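You operate a simulated robot arm through the tools that you are given. There is no shell and no other tool. Be economical: measure what you need, move in short steps, check, and stop when the job is done.

You run a simulated robot arm. Do the job below in one go: nothing can be reset, and whatever is moved stays where it is left.

JOB
Rinse the dirty sherd under the tilting cup and drain the tray.
Fine: sherd back on the rubber pad, cup upright again, drain shut at the end.
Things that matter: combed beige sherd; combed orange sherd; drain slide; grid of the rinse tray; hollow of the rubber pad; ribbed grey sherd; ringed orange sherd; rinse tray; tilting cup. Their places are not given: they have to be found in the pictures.

The check looks at the end state, three seconds after you hand in, the way a careful person would. Anything else that was tipped, shoved, dropped, spilled or broken makes it a failure.

ROBOT AND FRAMES
A 7-joint arm with a two-finger parallel gripper, fixed in place. Base frame: the origin is at the foot of the arm, x ahead of it, y to its left, z up; the work surface is at about z = 0. Readings come in mm, rad, newtons and seconds.
With the tool pointing down near the work surface it reaches from about 240 to 620 mm from the base axis. Its first joint turns from -1.152 to 1.152 rad. Payload 2.6 kg.
The TCP is the grasp point between the finger pads, 30 mm short of the fingertips. In the tool frame z runs along the fingers and y along their closing line. Largest opening 94 mm; finger width 28, thickness 10; the body of the gripper, 50 by 96 mm, starts 55 mm behind the TCP.
Orientation is told as [roll, pitch, yaw] about the base's x, y, z axes, in that order, counted from this pose: with the fingers straight down and closing along the base's y, the tool's x points along the base's -x, its y along +y and its z along -z.

CONTROLS
- The arm moves only by the tool jog_arm. Its argument "moves" is a list that holds one entry, the list of rows, each a list of 7 numbers: the turn, a rotation vector about the tool's x, y, z in rad, then the shift along the tool's x, y, z in mm, then the opening, from 0 (shut) to 1 (fully open). In form: [[[ax, ay, az, tx, ty, tz, claw], ...]]. A call has 1 to 10 rows; each row is the pose to reach, as a shift and turn from the pose commanded when the call began, along the tool's axes at that moment. Rows are played at 5 a second. More than 50 mm and 0.15 rad between two rows, or a gripper value outside its range, and nothing of the call is played. Where a pose cannot be reached the arm comes as near as it can. A force on the tool above 90 N (or 10 N above the force at the start of the call, whichever is more), or a blocked arm, ends the call early, and 0.2 s more pass. The fingers move at their own pace (about 72 mm/s each) and stop on an object; they squeeze with about 26 N. The grip force told is the motor's: it shows also when the fingers shut on nothing. Time passes only in rows, and 0.2 s behind the last, so rows that repeat a pose let the fingers close. It gives the time, the measured TCP pose, the force on the tool (base axes), the opening and the grip force at its end, in the units of the frame above (readings bear some noise), with the torque about the TCP (base axes, N m) and any sound that the robot's microphone picked up.
- Cameras (640 x 400 px; columns grow to the right, rows downward): "scene" is fixed at [-3.3, 436.8, 527]; the picture's right is [-0.97, -0.25, 0.00], its down [-0.21, 0.85, -0.49] and it looks along [0.12, -0.47, -0.87] (base axes); focal length 214 px, centre (320, 200). "wrist" rides on the gripper at [76, 14, -102] in the tool frame; the picture's right is [-0.18, 0.98, 0.00], its down [-0.75, -0.14, -0.64] and it looks along [-0.63, -0.12, 0.77] (tool axes); focal length 243 px, centre (320, 200).
- snapshot(camera): a new picture of that camera. It takes no simulated time.
- locate(camera, pixels): for up to 12 pixels [column, row] of the newest picture of that camera ("zoom" is the newest enlarged one), the place [x, y, z] in the base frame of the surface seen there, good to about 2 mm. It takes no simulated time.
- enlarge(camera, box): a new picture of the part [left, top, right, bottom] of that camera's present view, enlarged. It takes no simulated time.
- job_done(): hands the job in; it is judged then, once.

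Keep the steps short. Do not move on a guess: measure, check each grasp and each placing, and mend mistakes. In all there are 80 turns and 46 pictures (those below and enlarged ones count). Leave the gripper open and the arm clear of the work at the hand-in unless told otherwise, and finish with a single line.

The tools are called after "Request:" by a JSON object that holds its "method" and its "body". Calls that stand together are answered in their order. jog_arm: Moves the arm, as the interface text tells. Its arguments: {"type":"object","properties":{"moves":{"type":"array"}},"required":["moves"]} The other tools are called the same way: snapshot (camera) takes a picture; locate (camera, pixels) gives the place of the surface under pixels of a picture; enlarge (camera, box) takes an enlarged picture of a part of a camera's view; job_done () hands the job in.

At the start:

```text
time: 0.0
position: [349.6, 205.9, 380.4]
tool_rot: [0.0, -0.001, 0.0]
force: [-0.6, 0.5, 0.4]
ft_torque: [0.01, -0.03, 0.04]
grip_width: 94.0
grasp_force: 0.0
```

scene: 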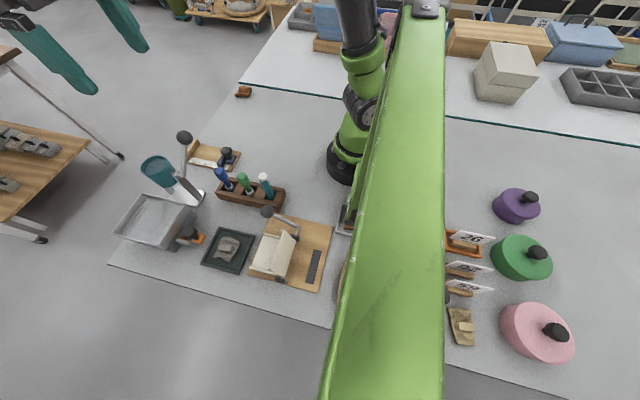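
wrist: 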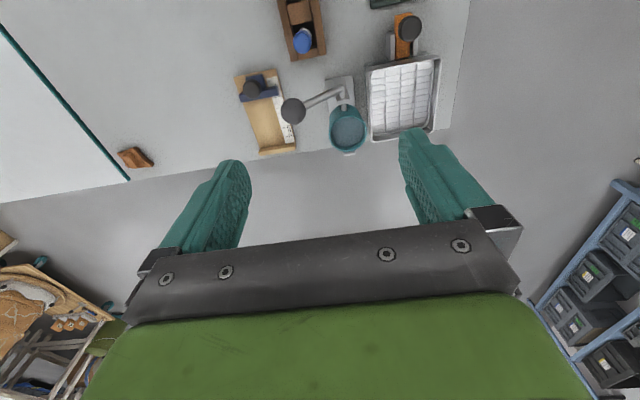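

The tray, cup, pad and drain are at the left of the scene picture, so I'll enlarge that part and the wrist view of the tray.

Request:
{"method": "enlarge", "body": {"camera": "scene", "box": [100, 120, 340, 300]}}

Request:
{"method": "enlarge", "body": {"camera": "scene", "box": [420, 180, 580, 360]}}

Request:
{"method": "enlarge", "body": {"camera": "wrist", "box": [220, 0, 480, 160]}}

```text
2.22 times, centred on (220, 210) of scene
```

zoom: 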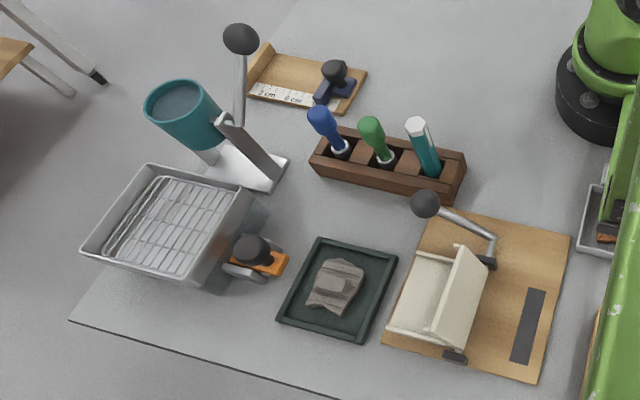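

```text
2.22 times, centred on (500, 270) of scene
```

zoom: 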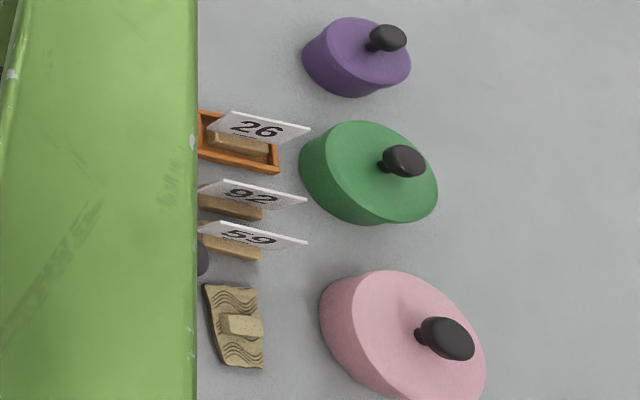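

```text
2.46 times, centred on (350, 80) of wrist
```

zoom: 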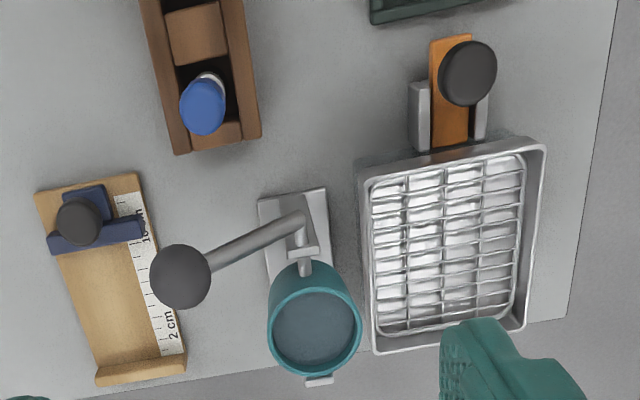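

The grey ribbed sherd lies on the pad at scene (228,247). I'll measure the main points in both pictures.

Request:
{"method": "locate", "body": {"camera": "zoom", "pixels": [[363, 180], [540, 145], [522, 330], [375, 350], [440, 240], [468, 65], [440, 140], [180, 275], [300, 225], [315, 320], [325, 195], [318, 382]]}}

Request:
{"method": "locate", "body": {"camera": "scene", "pixels": [[225, 245], [228, 240], [214, 228], [255, 237], [236, 272], [202, 263], [222, 262], [235, 240], [184, 138], [158, 168], [186, 231], [200, 239]]}}

Request:
{"method": "snapshot", "body": {"camera": "scene"}}

```text
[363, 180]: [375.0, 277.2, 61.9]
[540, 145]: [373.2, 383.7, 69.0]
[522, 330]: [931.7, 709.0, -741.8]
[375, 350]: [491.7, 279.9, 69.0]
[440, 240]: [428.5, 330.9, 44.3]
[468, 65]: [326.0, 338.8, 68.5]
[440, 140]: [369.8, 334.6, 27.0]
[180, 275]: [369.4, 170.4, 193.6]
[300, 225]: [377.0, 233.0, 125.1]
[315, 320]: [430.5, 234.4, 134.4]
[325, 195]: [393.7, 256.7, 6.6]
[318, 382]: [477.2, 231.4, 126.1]
```

```text
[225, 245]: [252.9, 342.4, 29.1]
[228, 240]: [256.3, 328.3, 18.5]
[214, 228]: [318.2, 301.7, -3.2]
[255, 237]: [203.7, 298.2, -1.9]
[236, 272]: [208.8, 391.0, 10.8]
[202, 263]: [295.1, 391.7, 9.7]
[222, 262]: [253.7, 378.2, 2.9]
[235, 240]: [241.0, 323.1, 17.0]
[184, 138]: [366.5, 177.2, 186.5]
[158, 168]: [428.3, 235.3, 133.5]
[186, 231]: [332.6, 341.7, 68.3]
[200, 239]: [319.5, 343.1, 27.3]
```

```text
40 pictures are left
```

scene: 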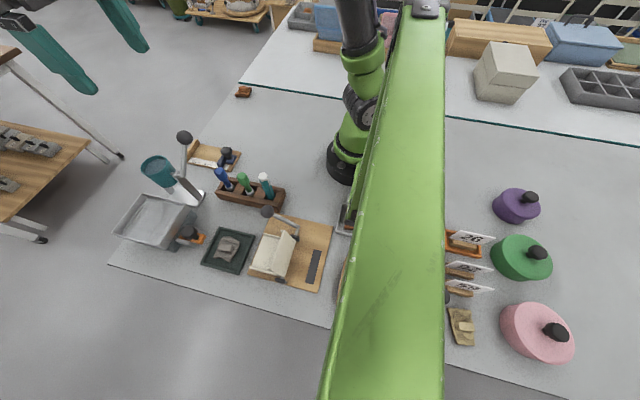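

Pad is around (257,345), tray around (432,331) with its rim at z 69 and grid at z 44, and the drain knob is at (326,338,68). I'll look closer at the sherd, the cup and the drain.

Request:
{"method": "enlarge", "body": {"camera": "scene", "box": [190, 215, 270, 280]}}

Request:
{"method": "enlarge", "body": {"camera": "scene", "box": [100, 120, 220, 260]}}

```text
6.15 times, centred on (230, 248) of scene
```

zoom: 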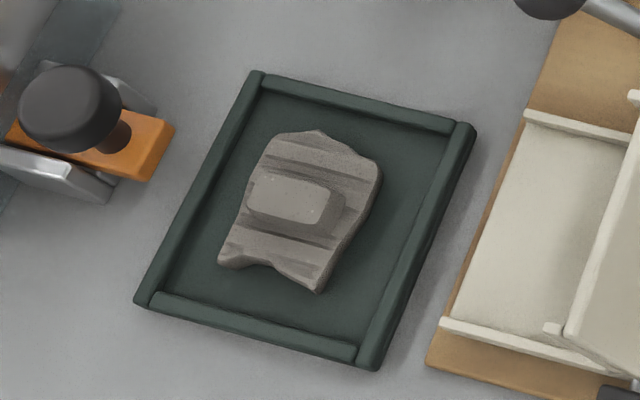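

```text
2.86 times, centred on (160, 190) of scene
```

zoom: 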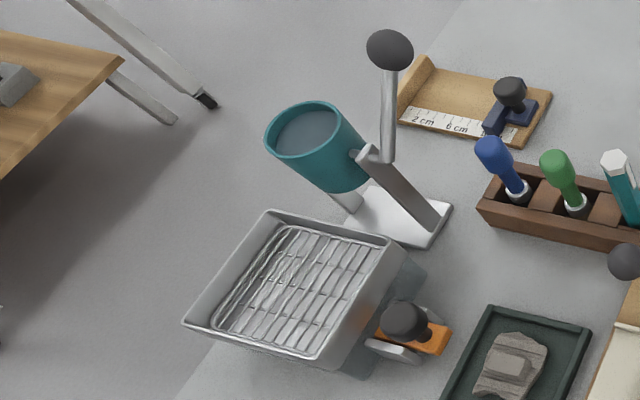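

The sherd on the pad may not be the dirty one, and the orange sherds are hidden by the arm. I'll swing the arm toward −y at this safe height to see the rest.

Request:
{"method": "jog_arm", "body": {"moves": [[[0, 0, 0, 0, -45, 0, 1], [0, 0, 0, 0, -90, 0, 1], [0, 0, 0, 0, -135, 0, 1], [0, 0, 0, 0, -180, 0, 1], [0, 0, 0, 0, -225, 0, 1], [0, 0, 0, 0, -270, 0, 1], [0, 0, 0, 0, -315, 0, 1], [0, 0, 0, 0, -360, 0, 1]]]}}

Request:
{"method": "snapshot", "body": {"camera": "scene"}}

Request:
{"method": "snapshot", "body": {"camera": "wrist"}}

```text
time: 1.8
position: [348.2, -154.1, 381.9]
tool_rot: [0.0, -0.001, 0.003]
force: [-1.2, -0.3, -0.4]
ft_torque: [-0.01, 0.0, -0.01]
grip_width: 93.9
grasp_force: 0.1
```

```text
37 pictures are left
```

scene: 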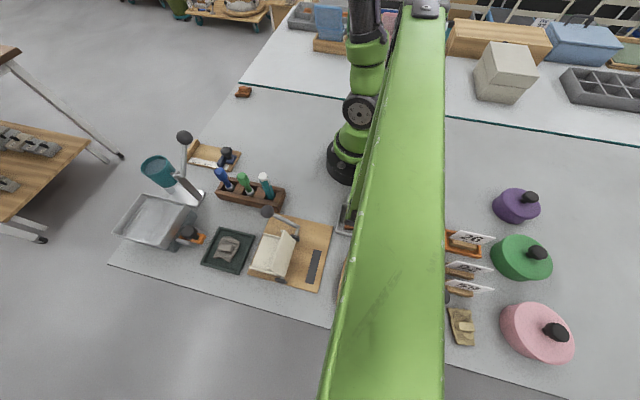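

```text
36 pictures are left
```

wrist: 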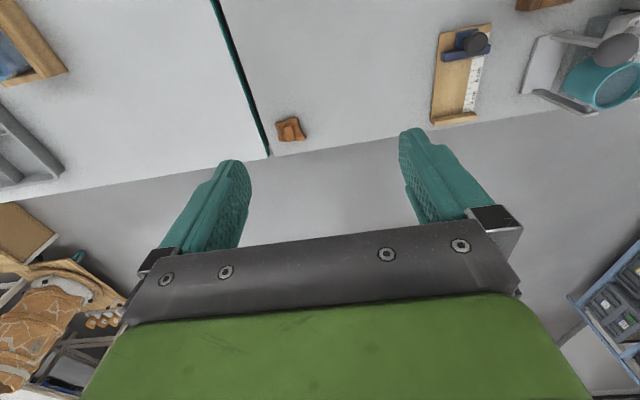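

The green beam is fixed, so it does not move with the arm. There is an orange item at wrist (290,128), which I'll enlarge. I'll also look at what shows beside the beam.

Request:
{"method": "enlarge", "body": {"camera": "wrist", "box": [250, 95, 330, 155]}}

Request:
{"method": "locate", "body": {"camera": "wrist", "pixels": [[290, 128]]}}

Request:
{"method": "enlarge", "body": {"camera": "scene", "box": [320, 170, 490, 350]}}

```text
6.67 times, centred on (290, 125) of wrist
```

zoom: 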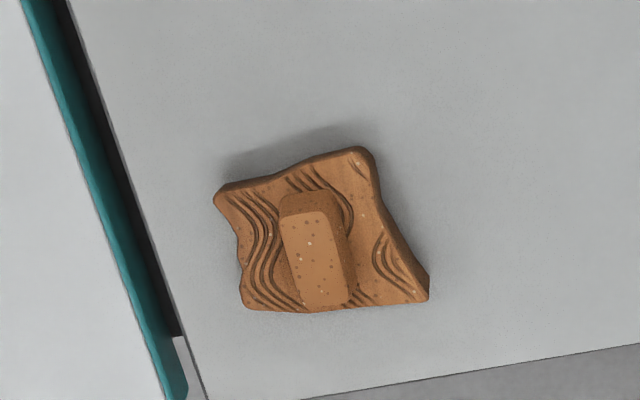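

```text
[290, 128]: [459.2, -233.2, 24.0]
```

```text
2.22 times, centred on (405, 260) of scene
```

zoom: 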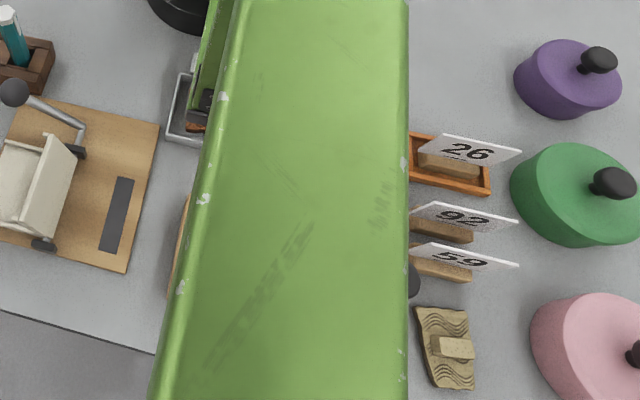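

The sherd that belongs on the pad, and the only one in working reach there, is the ribbed grey one. I'll go back over the pad at height and look down at its grip block.

Request:
{"method": "jog_arm", "body": {"moves": [[[0, 0, 0, 0, 48, 0, 1], [0, 0, 0, 0, 96, 0, 1], [0, 0, 0, 0, 144, 0, 1], [0, 0, 0, 0, 192, 0, 1], [0, 0, 0, 0, 240, 0, 1], [0, 0, 0, 0, 288, 0, 1], [0, 0, 0, 0, 336, 0, 1], [0, 0, 0, 20, 378, 0, 1], [0, 0, 0, 40, 420, 0, 1], [0, 0, 0, 60, 460, 0, 1]]]}}

Request:
{"method": "jog_arm", "body": {"moves": [[[0, 0, 0, 31, 36, 0, 1], [0, 0, 0, 31, 36, 45, 1], [0, 0, 0, 31, 36, 90, 1], [0, 0, 0, 31, 36, 135, 1], [0, 0, 0, 31, 36, 180, 1], [0, 0, 0, 31, 36, 200, 1]]]}}

Request:
{"method": "snapshot", "body": {"camera": "wrist"}}

```text
time: 4.0
position: [287.4, 307.0, 381.2]
tool_rot: [-0.001, 0.002, 0.0]
force: [-0.3, -0.1, 1.0]
ft_torque: [0.03, 0.02, -0.02]
grip_width: 94.0
grasp_force: 0.1
```

```text
time: 5.4
position: [257.2, 343.7, 180.7]
tool_rot: [0.001, -0.001, -0.001]
force: [-0.3, 0.1, 0.1]
ft_torque: [0.0, 0.0, -0.02]
grip_width: 94.1
grasp_force: 0.0
```

```text
33 pictures are left
```

wrist: 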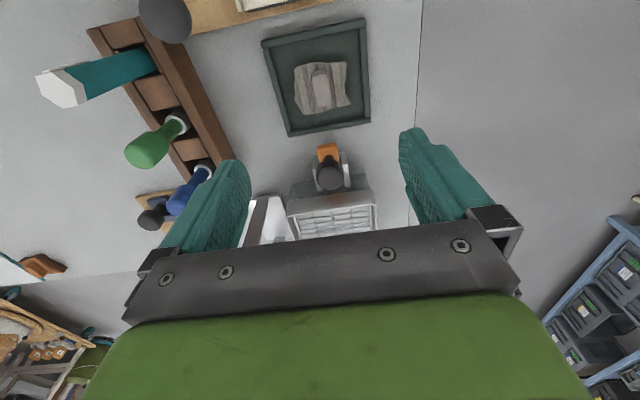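

The sherd is at wrist (322,87). I'll enlarge it to get the exact block edges.

Request:
{"method": "enlarge", "body": {"camera": "wrist", "box": [250, 10, 390, 140]}}

```text
3.08 times, centred on (320, 75) of wrist
```

zoom: 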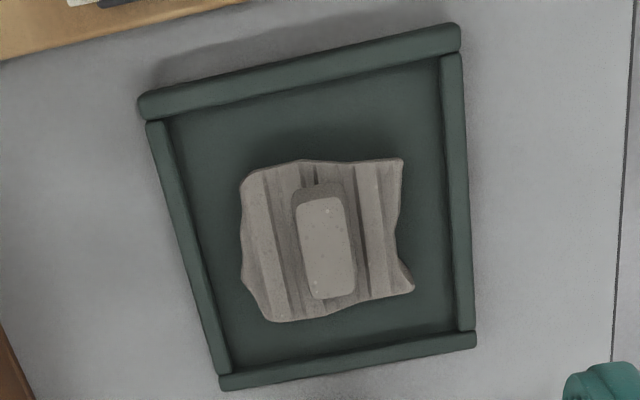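

Request:
{"method": "locate", "body": {"camera": "zoom", "pixels": [[300, 205], [340, 200], [313, 293], [350, 288], [325, 245], [260, 185], [400, 165], [410, 285], [270, 315], [200, 200], [380, 325], [465, 50]]}}

```text
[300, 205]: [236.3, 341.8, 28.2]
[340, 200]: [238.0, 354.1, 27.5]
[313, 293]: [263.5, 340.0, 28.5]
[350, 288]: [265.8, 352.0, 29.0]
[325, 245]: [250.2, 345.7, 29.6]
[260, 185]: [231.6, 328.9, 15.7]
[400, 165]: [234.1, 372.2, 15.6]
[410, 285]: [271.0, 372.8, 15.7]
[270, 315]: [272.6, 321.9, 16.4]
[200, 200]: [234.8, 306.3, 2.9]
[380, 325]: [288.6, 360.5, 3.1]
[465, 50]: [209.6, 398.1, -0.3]
```

The grip block is about 13 × 29 mm, centred at (251,347), from z 16 to 29, turned about −0.1 rad. I'll descend to TCP z 49, which puts the fingertips at 19, without gripping yet.

Request:
{"method": "jog_arm", "body": {"moves": [[[0, 0, 0.1, 6, 3, 0, 0.6], [0, 0, 0.1, 6, 3, 40, 0.5], [0, 0, 0.1, 6, 3, 75, 0.5], [0, 0, 0.1, 6, 3, 105, 0.5], [0, 0, 0.1, 6, 3, 122, 0.5], [0, 0, 0.1, 6, 3, 131, 0.5], [0, 0, 0.1, 6, 3, 131, 0.5]]]}}

Request:
{"method": "snapshot", "body": {"camera": "wrist"}}

```text
time: 7.0
position: [251.2, 345.1, 49.8]
tool_rot: [0.001, 0.0, -0.1]
force: [0.9, 0.1, -0.3]
ft_torque: [0.01, 0.01, -0.01]
grip_width: 47.2
grasp_force: 0.1
```

```text
31 pictures are left
```

wrist: 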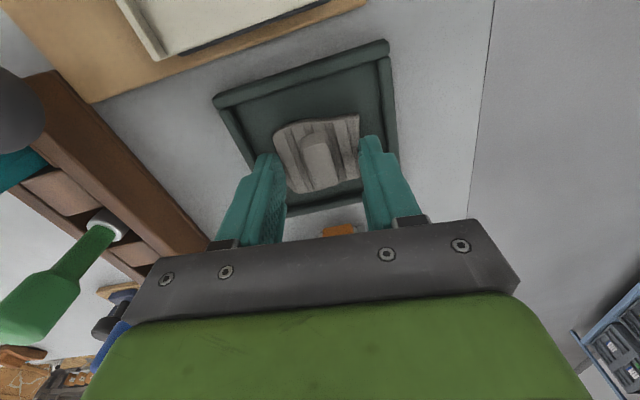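

The fingers straddle the block with tips above the plate. I'll shift 1.5 mm in y, lower 1.5 mm and close.

Request:
{"method": "jog_arm", "body": {"moves": [[[0, 0, 0, 0, 1.5, 1.5, 0.5], [0, 0, 0, 0, 1.5, 1.5, 0.0], [0, 0, 0, 0, 1.5, 1.5, 0], [0, 0, 0, 0, 1.5, 1.5, 0], [0, 0, 0, 0, 1.5, 1.5, 0]]]}}

```text
time: 8.2
position: [251.2, 347.2, 49.3]
tool_rot: [0.005, -0.002, -0.098]
force: [3.0, 6.9, 8.4]
ft_torque: [0.06, -0.18, 0.1]
grip_width: 16.0
grasp_force: 25.8
```

Gripped at 16 mm width. I'll lift straight up and check.

Request:
{"method": "jog_arm", "body": {"moves": [[[0, 0, 0, 0, 0, -8, 0], [0, 0, 0, 0, 0, -25, 0], [0, 0, 0, 0, 0, -60, 0], [0, 0, 0, 0, 0, -100, 0], [0, 0, 0, 0, 0, -140, 0]]]}}

Request:
{"method": "snapshot", "body": {"camera": "wrist"}}

Request:
{"method": "enlarge", "body": {"camera": "scene", "box": [100, 110, 300, 290]}}

```text
time: 9.4
position: [253.9, 345.7, 190.5]
tool_rot: [0.0, 0.001, -0.1]
force: [0.3, -0.1, -1.2]
ft_torque: [-0.04, 0.02, -0.03]
grip_width: 16.3
grasp_force: 25.7
```

```text
30 pictures are left
```

wrist: 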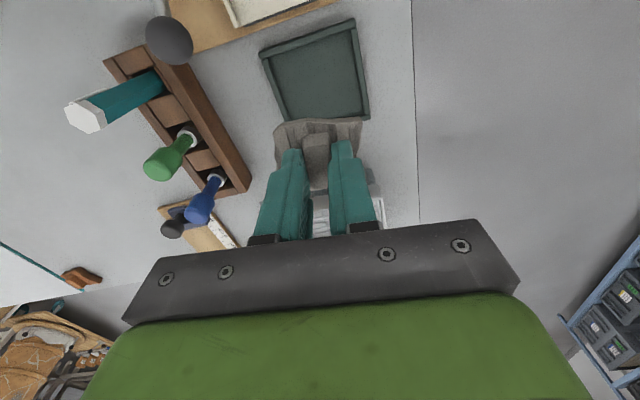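

```text
2.22 times, centred on (200, 200) of scene
```

zoom: 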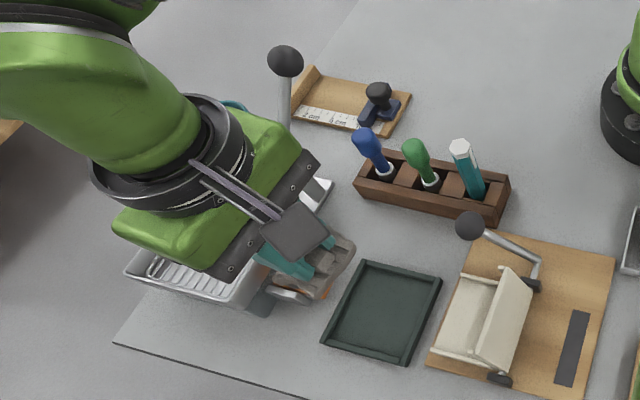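

Held firmly, and the pad is empty. Next I'll rise and move over the tray at (431,325,250), then measure the cup from there.

Request:
{"method": "jog_arm", "body": {"moves": [[[0, 0, 0, 0, 0, -40, 0], [0, 0, 0, -40, 0, -60, 0], [0, 0, 0, -80, -1, -60, 0], [0, 0, 0, -120, -2, -60, 0], [0, 0, 0, -155, -3, -60, 0], [0, 0, 0, -178, -3.2, -60, 0], [0, 0, 0, -178, -3.2, -60, 0]]]}}

Request:
{"method": "snapshot", "body": {"camera": "wrist"}}

Request:
{"method": "enlarge", "body": {"camera": "scene", "box": [90, 110, 250, 270]}}

```text
time: 11.0
position: [429.6, 326.0, 249.8]
tool_rot: [0.0, 0.0, -0.099]
force: [-0.2, 0.2, 0.0]
ft_torque: [0.0, -0.01, 0.01]
grip_width: 16.1
grasp_force: 26.4
```

```text
28 pictures are left
```

wrist: 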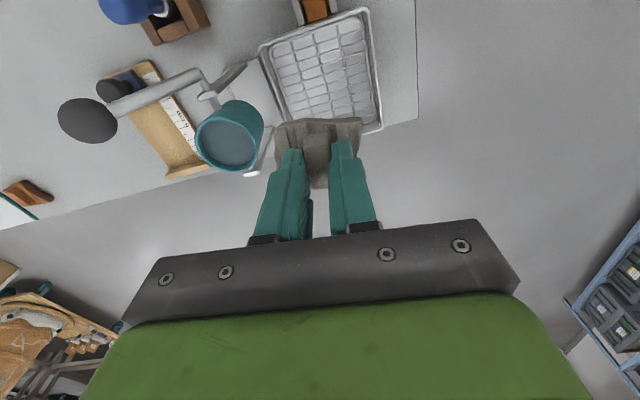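

```text
2.50 times, centred on (170, 190) of scene
```

zoom: 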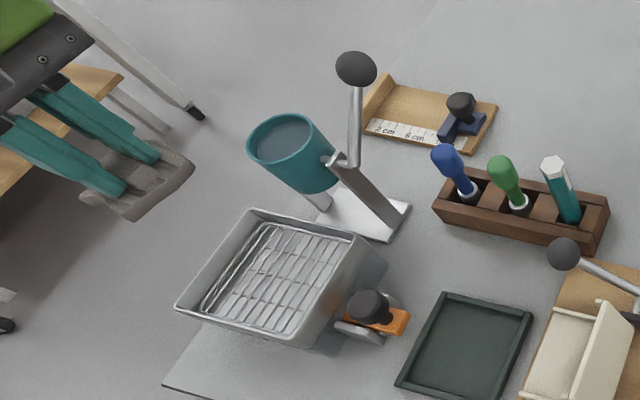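

The view is clear. I'll locate the cup rim, the pivot, the lever, and the tray rim and grid.

Request:
{"method": "locate", "body": {"camera": "wrist", "pixels": [[262, 125], [197, 140], [228, 168], [240, 101], [206, 96], [228, 150], [87, 120], [198, 77], [247, 174], [262, 50], [320, 60], [340, 110]]}}

Request:
{"method": "locate", "body": {"camera": "zoom", "pixels": [[250, 150], [328, 130], [300, 120], [320, 190], [332, 160], [348, 165], [357, 70], [320, 205], [305, 335], [177, 306], [250, 210], [355, 240]]}}

```text
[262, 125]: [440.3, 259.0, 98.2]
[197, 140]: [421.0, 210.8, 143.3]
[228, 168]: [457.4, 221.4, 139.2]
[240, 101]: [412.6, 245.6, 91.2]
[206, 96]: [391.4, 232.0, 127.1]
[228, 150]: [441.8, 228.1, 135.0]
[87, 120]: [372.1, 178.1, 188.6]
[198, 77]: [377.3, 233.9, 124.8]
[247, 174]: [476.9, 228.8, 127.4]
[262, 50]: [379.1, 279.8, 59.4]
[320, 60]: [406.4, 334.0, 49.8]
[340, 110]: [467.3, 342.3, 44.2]
```

```text
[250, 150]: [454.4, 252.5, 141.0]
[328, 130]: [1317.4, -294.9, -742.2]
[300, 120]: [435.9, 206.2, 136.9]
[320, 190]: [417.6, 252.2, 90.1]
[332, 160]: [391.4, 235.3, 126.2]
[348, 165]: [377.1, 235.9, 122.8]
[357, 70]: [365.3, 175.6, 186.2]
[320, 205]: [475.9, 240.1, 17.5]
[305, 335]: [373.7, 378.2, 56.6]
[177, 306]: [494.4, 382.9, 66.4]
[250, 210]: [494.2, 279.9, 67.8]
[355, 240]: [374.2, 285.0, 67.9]
```

Pivot axis is along x at (y 234, z 125). The cup spans x 400–460 and y 206–262, with the rim at z 143. Grid top is z 44, so contact should come at TCP z of about 90.5. I'll lower the sherd at (430,320), with the gripper body clearing the cup by about 10 mm, to z 97 first.

Request:
{"method": "jog_arm", "body": {"moves": [[[0, 0, 0, -1, -6, 0, 0], [0, 0, 0, -1, -6, 40, 0], [0, 0, 0, -1, -6, 80, 0], [0, 0, 0, -1, -6, 115, 0], [0, 0, 0, -1, -6, 140, 0], [0, 0, 0, -1, -6, 153, 0], [0, 0, 0, -1, -6, 153, 0]]]}}

Request:
{"method": "enlarge", "body": {"camera": "scene", "box": [90, 130, 250, 270]}}

```text
time: 12.6
position: [429.8, 320.2, 96.8]
tool_rot: [0.002, 0.0, -0.099]
force: [-1.5, -1.6, 9.0]
ft_torque: [-0.24, 0.06, -0.06]
grip_width: 16.1
grasp_force: 25.9
```

```text
2.86 times, centred on (170, 200) of scene
```

zoom: 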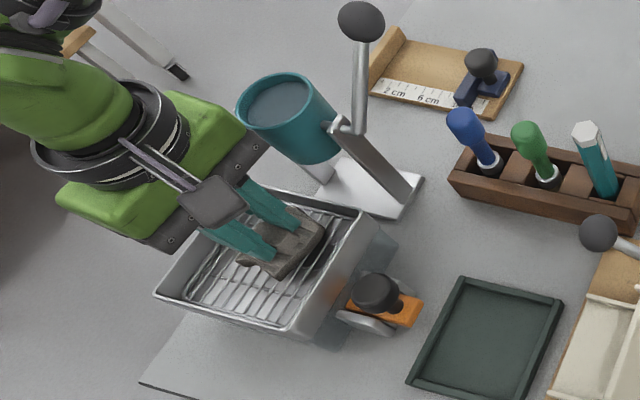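

There is early contact, 9 N up with the torque pointing to the −y edge at y of about 293, so the sherd is touching the tray side or grid frame. I'll lift 8 mm, shift +9 mm in y and lower again.

Request:
{"method": "jog_arm", "body": {"moves": [[[0, 0, 0, 0, 0, -10, 0], [0, 0, 0, 0.5, 9, -10, 0], [0, 0, 0, 0.5, 9, -3, 0], [0, 0, 0, 0.5, 9, 0, 0], [0, 0, 0, 0.5, 9, 2, 0], [0, 0, 0, 0.5, 9, 2, 0]]]}}

```text
time: 14.0
position: [431.6, 328.7, 97.3]
tool_rot: [0.005, -0.003, -0.1]
force: [-9.2, -4.7, 31.2]
ft_torque: [-0.45, 0.22, -0.12]
grip_width: 16.0
grasp_force: 26.0
```

Contact came again at z 97, which fits grid bars at about z 50 (one earlier reading was 49.8) with z 44 being the surface between them. I'll ease up a little and look.

Request:
{"method": "jog_arm", "body": {"moves": [[[0, 0, 0, 0, 0, -2, 0], [0, 0, 0, 0, 0, -2, 0]]]}}

Request:
{"method": "enlarge", "body": {"camera": "scene", "box": [115, 170, 215, 255]}}

```text
time: 14.6
position: [431.5, 328.8, 96.3]
tool_rot: [0.004, -0.004, -0.097]
force: [-0.4, 2.0, 20.9]
ft_torque: [-0.15, -0.08, 0.06]
grip_width: 16.3
grasp_force: 26.1
```

```text
4.71 times, centred on (165, 212) of scene
```

zoom: 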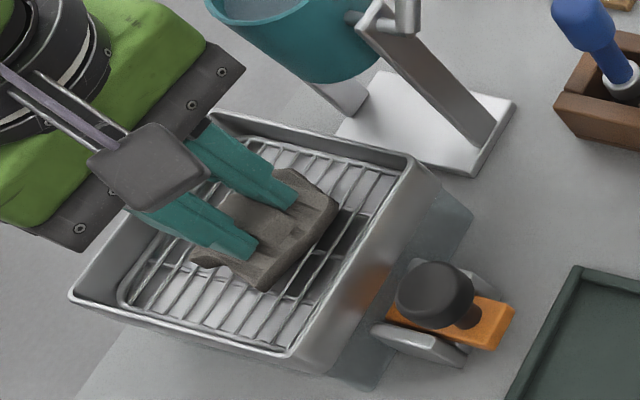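

The sherd lies flat on the grid. The stream will come from the cup side (y of about 262), so I'll lift a little, shift 5 mm toward the cup, set it down and release.

Request:
{"method": "jog_arm", "body": {"moves": [[[0, 0, 0, 0, 0, -6, 0], [0, 0, 0, 0, -5, -6, 0], [0, 0, 0, 0, -5, -2, 0], [0, 0, 0, 0, -5, -0.5, 0], [0, 0, 0, 0, -5, -0.5, 0]]]}}

Request:
{"method": "jog_arm", "body": {"moves": [[[0, 0, 0, 0, 0, 0, 0.35], [0, 0, 0, 0, 0, 0, 0.4], [0, 0, 0, 0, 0, -10, 0.4], [0, 0, 0, 0, 0, -40, 0.4], [0, 0, 0, 0, 0, -80, 0.4], [0, 0, 0, 0, 0, -125, 0.4], [0, 0, 0, 0, 0, -150, 0.4]]]}}

Request:
{"method": "snapshot", "body": {"camera": "wrist"}}

```text
time: 15.8
position: [428.9, 323.5, 97.3]
tool_rot: [0.001, -0.002, -0.099]
force: [-4.4, -2.0, 13.5]
ft_torque: [-0.3, 0.08, -0.09]
grip_width: 16.4
grasp_force: 26.1
```

```text
time: 17.4
position: [429.5, 323.8, 247.4]
tool_rot: [0.001, 0.002, -0.1]
force: [0.3, 0.7, 0.0]
ft_torque: [0.02, 0.04, -0.03]
grip_width: 37.8
grasp_force: 0.1
```

```text
24 pictures are left
```

wrist: 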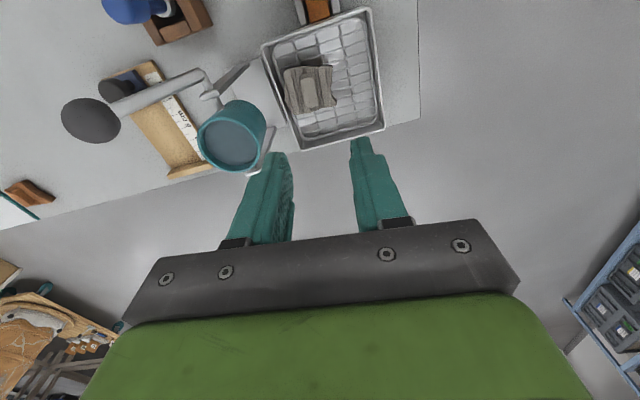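

Request:
{"method": "locate", "body": {"camera": "wrist", "pixels": [[308, 92], [287, 72], [331, 68], [292, 110], [334, 103], [375, 90], [360, 60], [90, 118], [150, 95], [198, 77], [350, 40]]}}

Request:
{"method": "enlarge", "body": {"camera": "wrist", "box": [50, 0, 400, 180]}}

```text
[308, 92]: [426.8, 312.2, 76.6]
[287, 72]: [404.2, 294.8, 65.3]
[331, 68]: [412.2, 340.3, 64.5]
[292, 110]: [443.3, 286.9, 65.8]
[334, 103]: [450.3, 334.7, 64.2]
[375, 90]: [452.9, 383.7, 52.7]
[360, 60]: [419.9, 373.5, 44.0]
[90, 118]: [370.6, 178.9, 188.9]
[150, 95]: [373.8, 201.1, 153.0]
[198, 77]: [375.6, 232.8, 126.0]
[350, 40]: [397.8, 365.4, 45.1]
```

```text
1.83 times, centred on (225, 90) of wrist
```

zoom: 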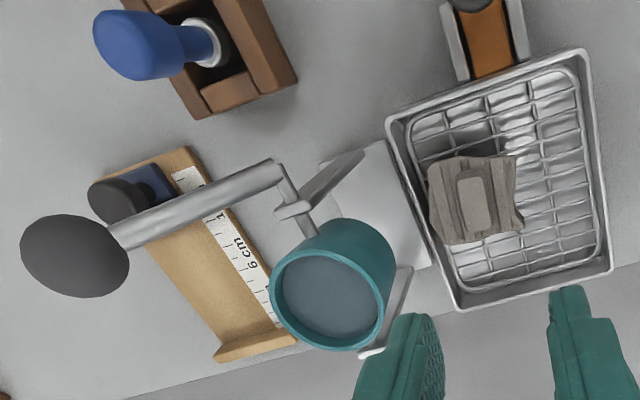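

The sherd now rests centred near (427,313), y 287–340, in line with the cup at x 430. The lever knob centre works out to about (374,168,178), r 15, at 84 mm from the pivot. I'll go above the knob, turning the gripper about 90° so it closes along x, the hinge axis, and the camera faces the tray.

Request:
{"method": "jog_arm", "body": {"moves": [[[0, 0, -0.1, 0, 0, -43, 0.6], [0, 0, -0.24, 4, -16, -43, 0.6], [0, 0, -0.38, 8, -32, -43, 0.6], [0, 0, -0.52, 12, -48, -43, 0.6], [0, 0, -0.66, 16, -66, -43, 0.6], [0, 0, -0.8, 21, -84, -43, 0.6], [0, 0, -0.94, 26, -104, -43, 0.6], [0, 0, -1.08, 31, -124, -43, 0.6], [0, 0, -1.22, 36, -144, -43, 0.6], [0, 0, -1.36, 39.7, -160, -43, 0.6]]]}}

Request:
{"method": "jog_arm", "body": {"moves": [[[0, 0, -0.1, 0, 0, 0, 0.6], [0, 0, -0.2, 0, 0, 0, 0.6], [0, 0, -0.31, 0, 0, 0, 0.6], [0, 0, -0.31, 0, 0, 0, 0.6]]]}}

Request:
{"method": "snapshot", "body": {"camera": "wrist"}}

```text
time: 19.6
position: [374.1, 168.0, 288.2]
tool_rot: [-0.001, -0.001, 1.264]
force: [-1.0, 0.5, 0.5]
ft_torque: [0.0, 0.03, 0.02]
grip_width: 56.4
grasp_force: 0.0
```

```text
time: 20.6
position: [374.2, 167.5, 290.4]
tool_rot: [-0.001, 0.0, 1.571]
force: [-0.6, -0.3, 0.4]
ft_torque: [0.04, 0.02, 0.01]
grip_width: 56.1
grasp_force: 0.0
```

```text
22 pictures are left
```

wrist: 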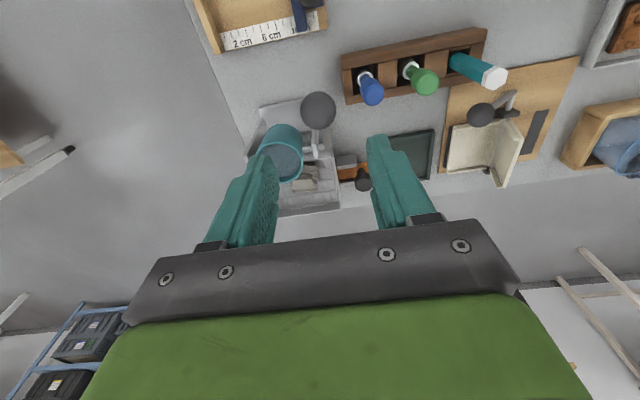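

The knob appears at (318,111), exactly where a point 112 mm below the TCP should be, so alignment is good. I'll descend to TCP z 178 with the fingers straddling the knob.

Request:
{"method": "jog_arm", "body": {"moves": [[[0, 0, 0, 0, 0, 40, 0.6], [0, 0, 0, 0, 0, 75, 0.6], [0, 0, 0, 0, 0, 100, 0.6], [0, 0, 0, 0, 0, 111, 0.6], [0, 0, 0, 0, 0, 111, 0.6]]]}}

Request:
{"method": "snapshot", "body": {"camera": "wrist"}}

```text
time: 21.8
position: [374.3, 168.8, 180.5]
tool_rot: [-0.001, 0.001, 1.57]
force: [-0.3, 0.1, -0.1]
ft_torque: [-0.01, 0.02, 0.01]
grip_width: 56.5
grasp_force: 0.0
```

```text
21 pictures are left
```

wrist: 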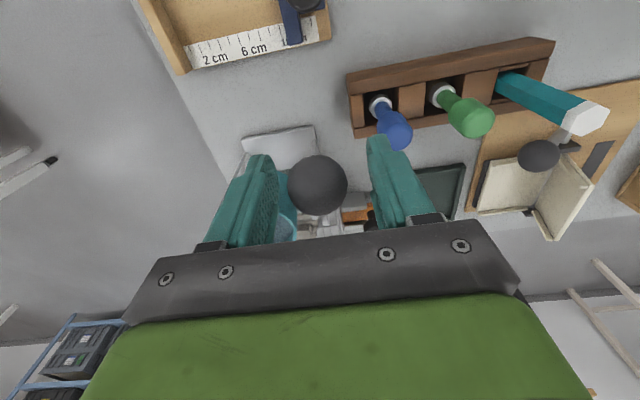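

The knob is centred between the fingers at (317,185). Closing.

Request:
{"method": "jog_arm", "body": {"moves": [[[0, 0, 0, 0, 0, 1, 0.3], [0, 0, 0, 0, 0, 1, 0.0], [0, 0, 0, 0, 0, 1, 0], [0, 0, 0, 0, 0, 1, 0]]]}}

```text
time: 22.8
position: [374.4, 168.7, 179.2]
tool_rot: [-0.003, 0.002, 1.57]
force: [16.1, 4.3, -0.2]
ft_torque: [0.13, -0.04, 0.13]
grip_width: 31.2
grasp_force: 44.4
```

Gripped at 31 mm. There is 16 N along x, so I'll recentre 1 mm. First a small test tilt of 20° along the arc about (y 234, z 125), watching the forces.

Request:
{"method": "jog_arm", "body": {"moves": [[[0, 0, 0, 0, -1, 0, 0], [0, 0, 0, -5, -1, -5.5, 0], [0, 0, 0, -10.4, -1, -10.5, 0], [0, 0, 0, -16.2, -1, -15, 0], [0, 0, 0, -22.4, -1, -19, 0], [0, 0, 0, -22.4, -1, -19, 0]]]}}

Request:
{"method": "snapshot", "body": {"camera": "wrist"}}

```text
time: 24.2
position: [375.6, 192.6, 195.5]
tool_rot: [0.001, 0.001, 1.568]
force: [-9.5, -18.9, 3.9]
ft_torque: [-1.32, 0.09, -0.11]
grip_width: 31.7
grasp_force: 44.8
```

```text
20 pictures are left
```

wrist: 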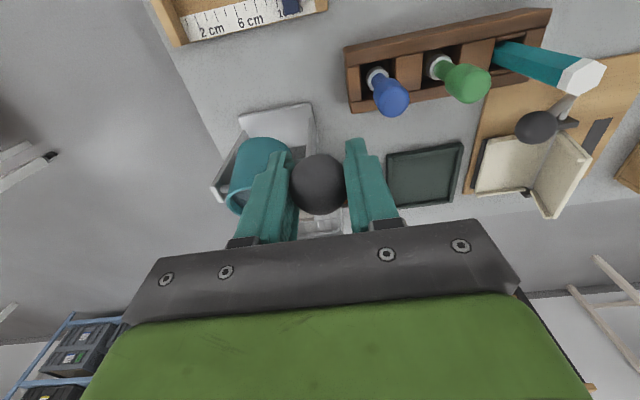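

The cup is tilting toward the tray with the ball slipping smoothly between the fingers (about 19 N resistance). I'll continue along the arc to about 50°.

Request:
{"method": "jog_arm", "body": {"moves": [[[0, 0, 0, -6.5, 0, -2.5, 0], [0, 0, 0, -13.4, 0, -4.5, 0], [0, 0, 0, -20.5, 0, -6.7, 0], [0, 0, 0, -27.6, 0, -8.2, 0], [0, 0, 0, -35, 0, -9.4, 0], [0, 0, 0, -42.3, 0, -9.7, 0], [0, 0, 0, -42.3, 0, -9.7, 0]]]}}

Request:
{"method": "enlarge", "body": {"camera": "scene", "box": [100, 110, 260, 260]}}

```text
time: 25.8
position: [374.9, 234.2, 206.0]
tool_rot: [0.003, 0.0, 1.57]
force: [-9.5, -14.3, 11.2]
ft_torque: [-1.19, -0.01, 0.0]
grip_width: 31.7
grasp_force: 45.3
```

```text
2.67 times, centred on (180, 185) of scene
```

zoom: 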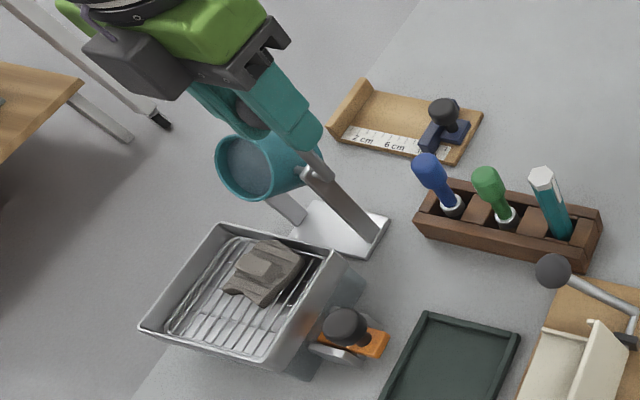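

At about 50° nothing is flowing yet. I'll continue to about 80° and look for the stream.

Request:
{"method": "jog_arm", "body": {"moves": [[[0, 0, 0, -7.4, 0, -0.8, 0], [0, 0, 0, -14.7, 0, -0.5, 0], [0, 0, 0, -22, 0, 0.9, 0], [0, 0, 0, -29, 0, 2.9, 0], [0, 0, 0, -35.8, 0, 5.6, 0], [0, 0, 0, -42.4, 0, 9.1, 0]]]}}

Request:
{"method": "enlarge", "body": {"camera": "scene", "box": [100, 110, 260, 260]}}

```text
time: 27.2
position: [374.7, 274.9, 197.2]
tool_rot: [0.0, 0.002, 1.572]
force: [-6.0, -19.3, -4.1]
ft_torque: [-1.32, -0.01, -0.01]
grip_width: 31.8
grasp_force: 45.7
```

```text
2.67 times, centred on (180, 185) of scene
```

zoom: 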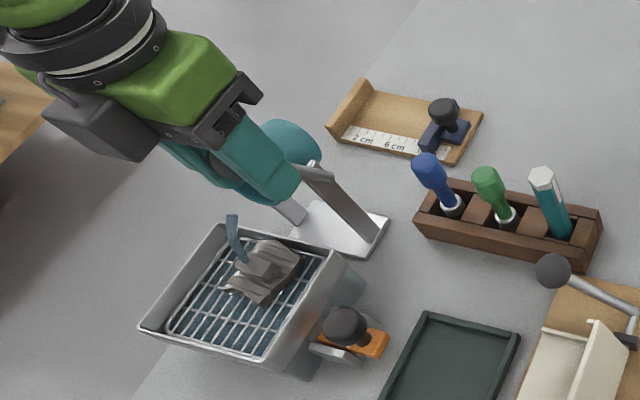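

The stream is running and landing on the sherd. I'll hold here a moment, then check.

Request:
{"method": "jog_arm", "body": {"moves": [[[0, 0, 0, 0, 0, 0, 0], [0, 0, 0, 0, 0, 0, 0], [0, 0, 0, 0, 0, 0, 0], [0, 0, 0, 0, 0, 0, 0], [0, 0, 0, 0, 0, 0, 0], [0, 0, 0, 0, 0, 0, 0], [0, 0, 0, 0, 0, 0, 0]]]}}

Request:
{"method": "enlarge", "body": {"camera": "scene", "box": [120, 180, 220, 260]}}

```text
time: 28.8
position: [375.4, 274.8, 196.1]
tool_rot: [0.002, -0.001, 1.57]
force: [-1.5, -12.1, -13.4]
ft_torque: [-0.31, -0.02, -0.06]
grip_width: 31.7
grasp_force: 44.3
```

```text
5.00 times, centred on (170, 220) of scene
```

zoom: 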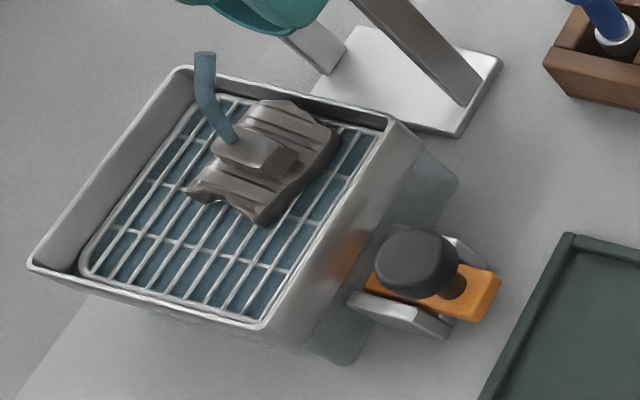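

The stream hits the sherd's centre and the tray holds the water. I'll hold longer to finish the rinse.

Request:
{"method": "jog_arm", "body": {"moves": [[[0, 0, 0, 0, 0, 0, 0], [0, 0, 0, 0, 0, 0, 0], [0, 0, 0, 0, 0, 0, 0], [0, 0, 0, 0, 0, 0, 0], [0, 0, 0, 0, 0, 0, 0], [0, 0, 0, 0, 0, 0, 0], [0, 0, 0, 0, 0, 0, 0], [0, 0, 0, 0, 0, 0, 0], [0, 0, 0, 0, 0, 0, 0], [0, 0, 0, 0, 0, 0, 0]]]}}

Request:
{"method": "enlarge", "body": {"camera": "scene", "box": [120, 180, 220, 260]}}

```text
time: 31.0
position: [375.4, 275.1, 196.2]
tool_rot: [0.002, 0.0, 1.57]
force: [1.3, -4.7, -20.6]
ft_torque: [0.56, 0.0, 0.06]
grip_width: 31.5
grasp_force: 45.3
```

```text
5.00 times, centred on (170, 220) of scene
```

zoom: 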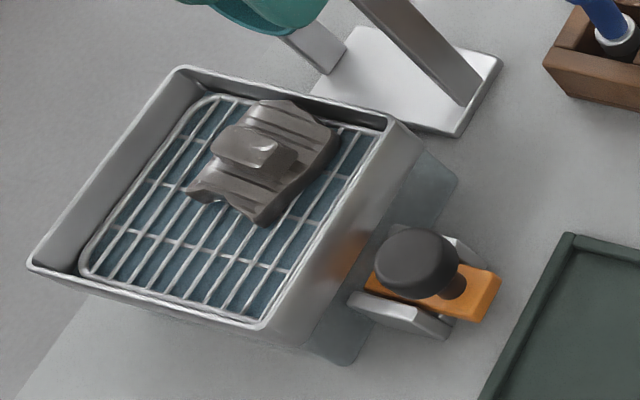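

The stream has stopped. I'll tilt about 10° more to see whether any water remains, then look.

Request:
{"method": "jog_arm", "body": {"moves": [[[0, 0, 0, -6.2, 0, 4.0, 0], [0, 0, 0, -12.2, 0, 8.3, 0], [0, 0, 0, -12.2, 0, 8.3, 0]]]}}

Request:
{"method": "enlarge", "body": {"camera": "scene", "box": [120, 180, 220, 260]}}

```text
time: 31.8
position: [375.0, 286.8, 188.8]
tool_rot: [-0.002, 0.0, 1.568]
force: [-4.6, -16.0, 5.5]
ft_torque: [-1.33, -0.05, -0.08]
grip_width: 31.9
grasp_force: 45.4
```

```text
5.00 times, centred on (170, 220) of scene
```

zoom: 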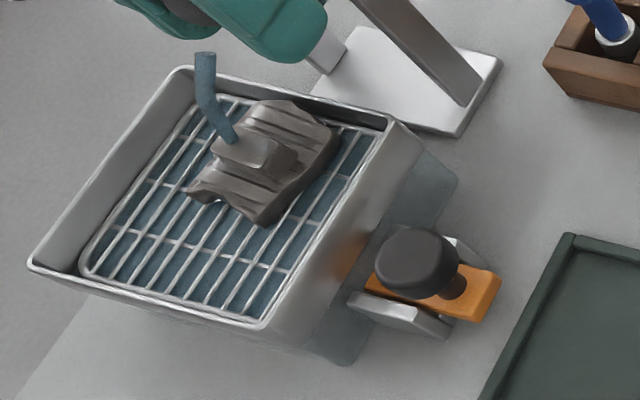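

More water came, landing at the same spot. I'll hold to let it run, then tilt 10° more.

Request:
{"method": "jog_arm", "body": {"moves": [[[0, 0, 0, 0, 0, 0, 0], [0, 0, 0, 0, 0, 0, 0], [0, 0, 0, 0, 0, 0, 0], [0, 0, 0, 0, 0, 0, 0], [0, 0, 0, 0, 0, 0, 0], [0, 0, 0, -5.3, 0, 5, 0], [0, 0, 0, -10.5, 0, 10.4, 0], [0, 0, 0, -10.5, 0, 10.4, 0], [0, 0, 0, -10.5, 0, 10.4, 0], [0, 0, 0, -10.5, 0, 10.4, 0]]]}}

Request:
{"method": "jog_arm", "body": {"moves": [[[0, 0, 0, 0, 0, 0, 0], [0, 0, 0, 0, 0, 0, 0], [0, 0, 0, 0, 0, 0, 0], [0, 0, 0, 0, 0, 0, 0], [0, 0, 0, 0, 0, 0, 0], [0, 0, 0, 0, 0, 0, 0]]]}}

Request:
{"method": "enlarge", "body": {"camera": "scene", "box": [120, 180, 220, 260]}}

```text
time: 34.0
position: [375.1, 298.7, 178.0]
tool_rot: [0.0, 0.0, 1.57]
force: [2.1, -8.1, 6.9]
ft_torque: [-0.93, -0.05, -0.11]
grip_width: 31.5
grasp_force: 44.7
```

```text
time: 35.4
position: [374.4, 298.0, 178.2]
tool_rot: [-0.001, 0.001, 1.571]
force: [7.3, 2.0, -0.7]
ft_torque: [0.18, -0.03, 0.01]
grip_width: 31.5
grasp_force: 45.1
```

```text
5.00 times, centred on (170, 220) of scene
```

zoom: 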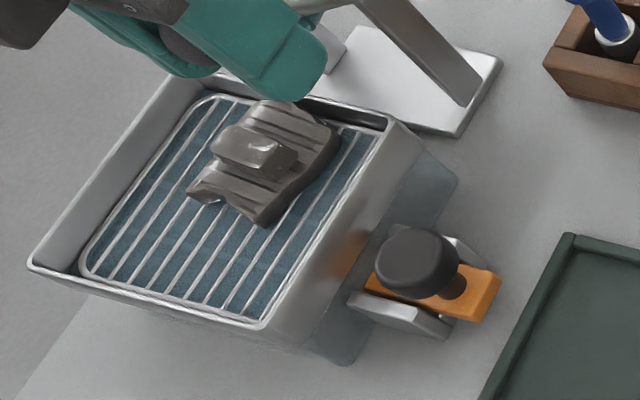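

The cup is empty and the sherd is rinsed. Next I'll bring the cup back upright along the same arc.

Request:
{"method": "jog_arm", "body": {"moves": [[[0, 0, 0, 10.5, 0, -10.4, 0], [0, 0, 0, 22.7, 0, -18.7, 0], [0, 0, 0, 36.1, 0, -24.9, 0], [0, 0, 0, 50.4, 0, -28.3, 0], [0, 0, 0, 65.1, 0, -28.3, 0], [0, 0, 0, 79.8, 0, -26.8, 0], [0, 0, 0, 94, 0, -23, 0], [0, 0, 0, 107.4, 0, -17, 0], [0, 0, 0, 107.4, 0, -17, 0]]]}}

Request:
{"method": "jog_arm", "body": {"moves": [[[0, 0, 0, 6.2, 0, 4, 0], [0, 0, 0, 12, 0, 8.5, 0], [0, 0, 0, 17.4, 0, 13.5, 0], [0, 0, 0, 22.4, 0, 18.5, 0], [0, 0, 0, 22.4, 0, 18.5, 0], [0, 0, 0, 22.4, 0, 18.5, 0]]]}}

Request:
{"method": "enlarge", "body": {"camera": "scene", "box": [100, 110, 260, 260]}}

```text
time: 37.4
position: [375.4, 191.7, 197.5]
tool_rot: [-0.001, 0.001, 1.566]
force: [-14.4, -6.8, 38.5]
ft_torque: [1.08, 0.28, -0.12]
grip_width: 31.1
grasp_force: 45.3
```

```text
time: 38.8
position: [374.9, 168.3, 175.6]
tool_rot: [0.0, 0.0, 1.573]
force: [3.0, 4.6, 11.7]
ft_torque: [1.01, -0.15, 0.02]
grip_width: 31.3
grasp_force: 45.6
```

```text
2.67 times, centred on (180, 185) of scene
```

zoom: 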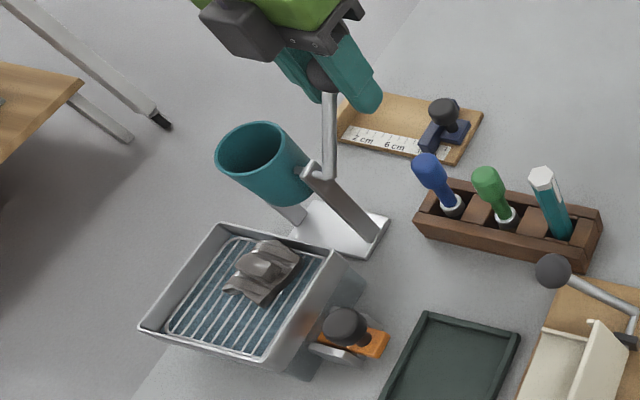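

The cup looks upright and empty. I'll release the knob and rise clear, then verify the level.

Request:
{"method": "jog_arm", "body": {"moves": [[[0, 0, 0, 0, 0, 0, 0.3], [0, 0, 0, 0, 0, 0, 0.6], [0, 0, 0, 0, 0, 0, 0.6], [0, 0, 0, 0, 0, -30, 0.6], [0, 0, 0, 0, 0, -70, 0.6], [0, 0, 0, 0, 0, -115, 0.6]]]}}

Request:
{"method": "snapshot", "body": {"camera": "wrist"}}

Request:
{"method": "enlarge", "body": {"camera": "scene", "box": [100, 110, 260, 260]}}

Request:
{"method": "locate", "body": {"camera": "wrist", "pixels": [[318, 111], [346, 157], [362, 180]]}}

Request:
{"method": "locate", "body": {"camera": "zoom", "pixels": [[330, 65], [220, 165], [265, 124], [262, 176], [276, 150], [345, 325], [370, 340], [330, 350]]}}

```text
time: 40.2
position: [376.3, 169.3, 292.1]
tool_rot: [-0.001, 0.0, 1.571]
force: [0.2, 0.6, -0.1]
ft_torque: [0.02, -0.01, -0.01]
grip_width: 56.6
grasp_force: 0.1
```

```text
12 pictures are left
```

wrist: 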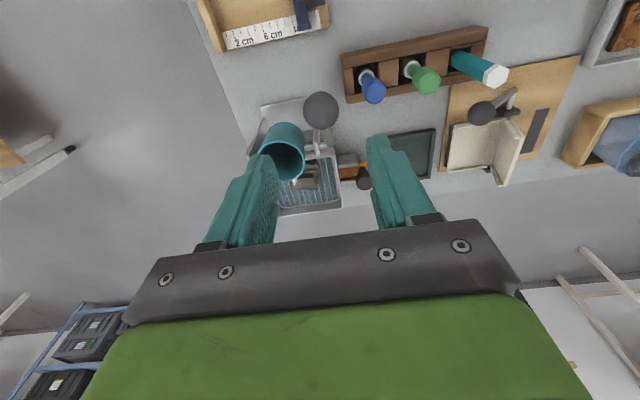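

```text
2.67 times, centred on (180, 185) of scene
```

zoom: 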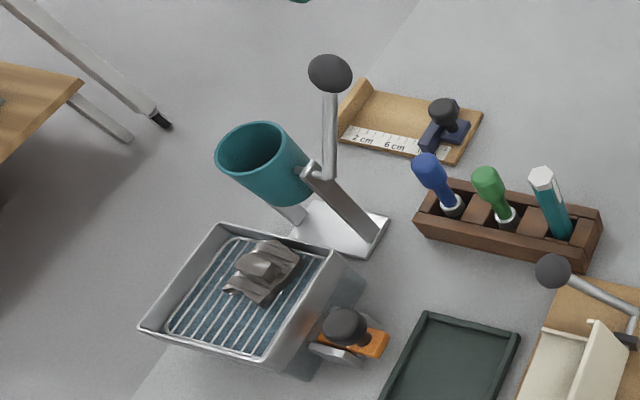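

```text
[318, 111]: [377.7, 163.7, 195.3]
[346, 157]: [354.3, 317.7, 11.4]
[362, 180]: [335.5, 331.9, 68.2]
```

```text
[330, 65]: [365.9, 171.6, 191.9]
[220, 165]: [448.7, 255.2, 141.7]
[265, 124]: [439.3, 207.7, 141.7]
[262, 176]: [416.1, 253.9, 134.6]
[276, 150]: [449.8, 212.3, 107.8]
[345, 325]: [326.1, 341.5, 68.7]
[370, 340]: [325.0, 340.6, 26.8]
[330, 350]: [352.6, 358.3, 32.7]
```

The cup is level again (rim z 141.7 on both sides). Next I'll move above the drain knob at about (326,339), keeping the fingers closing along x.

Request:
{"method": "jog_arm", "body": {"moves": [[[0, 0, 0, -35, 10, 0, 0.5], [0, 0, 0, -75, 20, 0, 0.5], [0, 0, 0, -115, 35, 0, 0.5], [0, 0, 0, -150, 50, 0, 0.5], [0, 0, 0, -169.5, 50, 30, 0.5], [0, 0, 0, -169.5, 50, 70, 0.5], [0, 0, 0, -169.5, 50, 107, 0.5], [0, 0, 0, -169.5, 50, 107, 0.5]]]}}

Request:
{"method": "snapshot", "body": {"camera": "wrist"}}

```text
time: 42.0
position: [324.4, 338.8, 186.3]
tool_rot: [0.001, 0.0, 1.569]
force: [0.4, 0.2, 0.3]
ft_torque: [0.01, -0.01, 0.0]
grip_width: 46.9
grasp_force: 0.0
```

```text
10 pictures are left
```

wrist: 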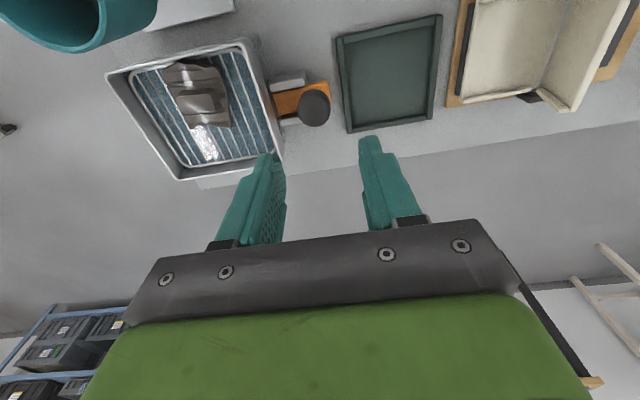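

Request:
{"method": "locate", "body": {"camera": "wrist", "pixels": [[314, 100], [301, 108], [327, 106], [314, 92], [290, 80], [288, 122], [276, 100], [340, 70], [346, 132], [432, 118], [441, 18], [328, 88]]}}

```text
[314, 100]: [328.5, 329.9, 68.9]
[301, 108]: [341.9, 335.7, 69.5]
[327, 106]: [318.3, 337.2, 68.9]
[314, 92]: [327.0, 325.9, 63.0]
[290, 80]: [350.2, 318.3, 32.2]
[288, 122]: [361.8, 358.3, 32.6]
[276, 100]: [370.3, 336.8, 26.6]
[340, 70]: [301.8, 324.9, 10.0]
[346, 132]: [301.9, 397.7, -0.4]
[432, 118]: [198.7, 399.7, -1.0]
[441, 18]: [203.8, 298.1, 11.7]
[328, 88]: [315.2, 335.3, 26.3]
```

The drain knob is at (330,338), radius about 13, top z 69, with the slide at z 27 and guides at z 33. I'll lower to TCP z 65 (tips at 35) and close on it.

Request:
{"method": "jog_arm", "body": {"moves": [[[0, 0, 0, 0.8, -5.6, 20, 0.5], [0, 0, 0, 0.8, -5.6, 60, 0.5], [0, 0, 0, 0.8, -5.6, 95, 0.5], [0, 0, 0, 0.8, -5.6, 112, 0.5], [0, 0, 0, 0.8, -5.6, 121, 0.5], [0, 0, 0, 0.8, -5.6, 121, 0.3], [0, 0, 0, 0.8, -5.6, 121, 0.1], [0, 0, 0, 0.8, -5.6, 121, 0], [0, 0, 0, 0.8, -5.6, 121, 0]]]}}

```text
time: 44.0
position: [330.7, 337.7, 65.2]
tool_rot: [-0.001, -0.002, 1.57]
force: [0.1, 0.7, -2.2]
ft_torque: [0.14, -0.06, 0.01]
grip_width: 30.4
grasp_force: 45.0
```

Gripped with the forces well balanced. I'll pull toward −x in small steps, 20 mm.

Request:
{"method": "jog_arm", "body": {"moves": [[[0, 0, 0, 0, 4, 0, 0], [0, 0, 0, 0, 8, 0, 0], [0, 0, 0, 0, 12, 0, 0], [0, 0, 0, 0, 16, 0, 0], [0, 0, 0, 0, 20, 0, 0], [0, 0, 0, 0, 20, 0, 0]]]}}

Request:
{"method": "enlarge", "body": {"camera": "scene", "box": [110, 170, 250, 270]}}

```text
time: 45.4
position: [310.3, 338.9, 64.7]
tool_rot: [-0.001, -0.002, 1.568]
force: [-1.3, 8.5, 6.7]
ft_torque: [-0.08, 0.0, -0.09]
grip_width: 30.5
grasp_force: 45.0
```

```text
4.00 times, centred on (180, 220) of scene
```

zoom: 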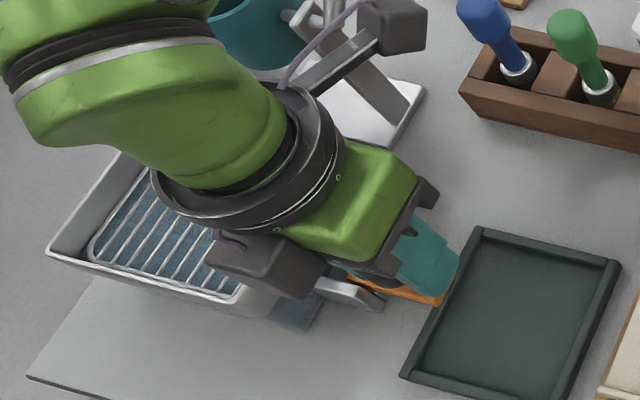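

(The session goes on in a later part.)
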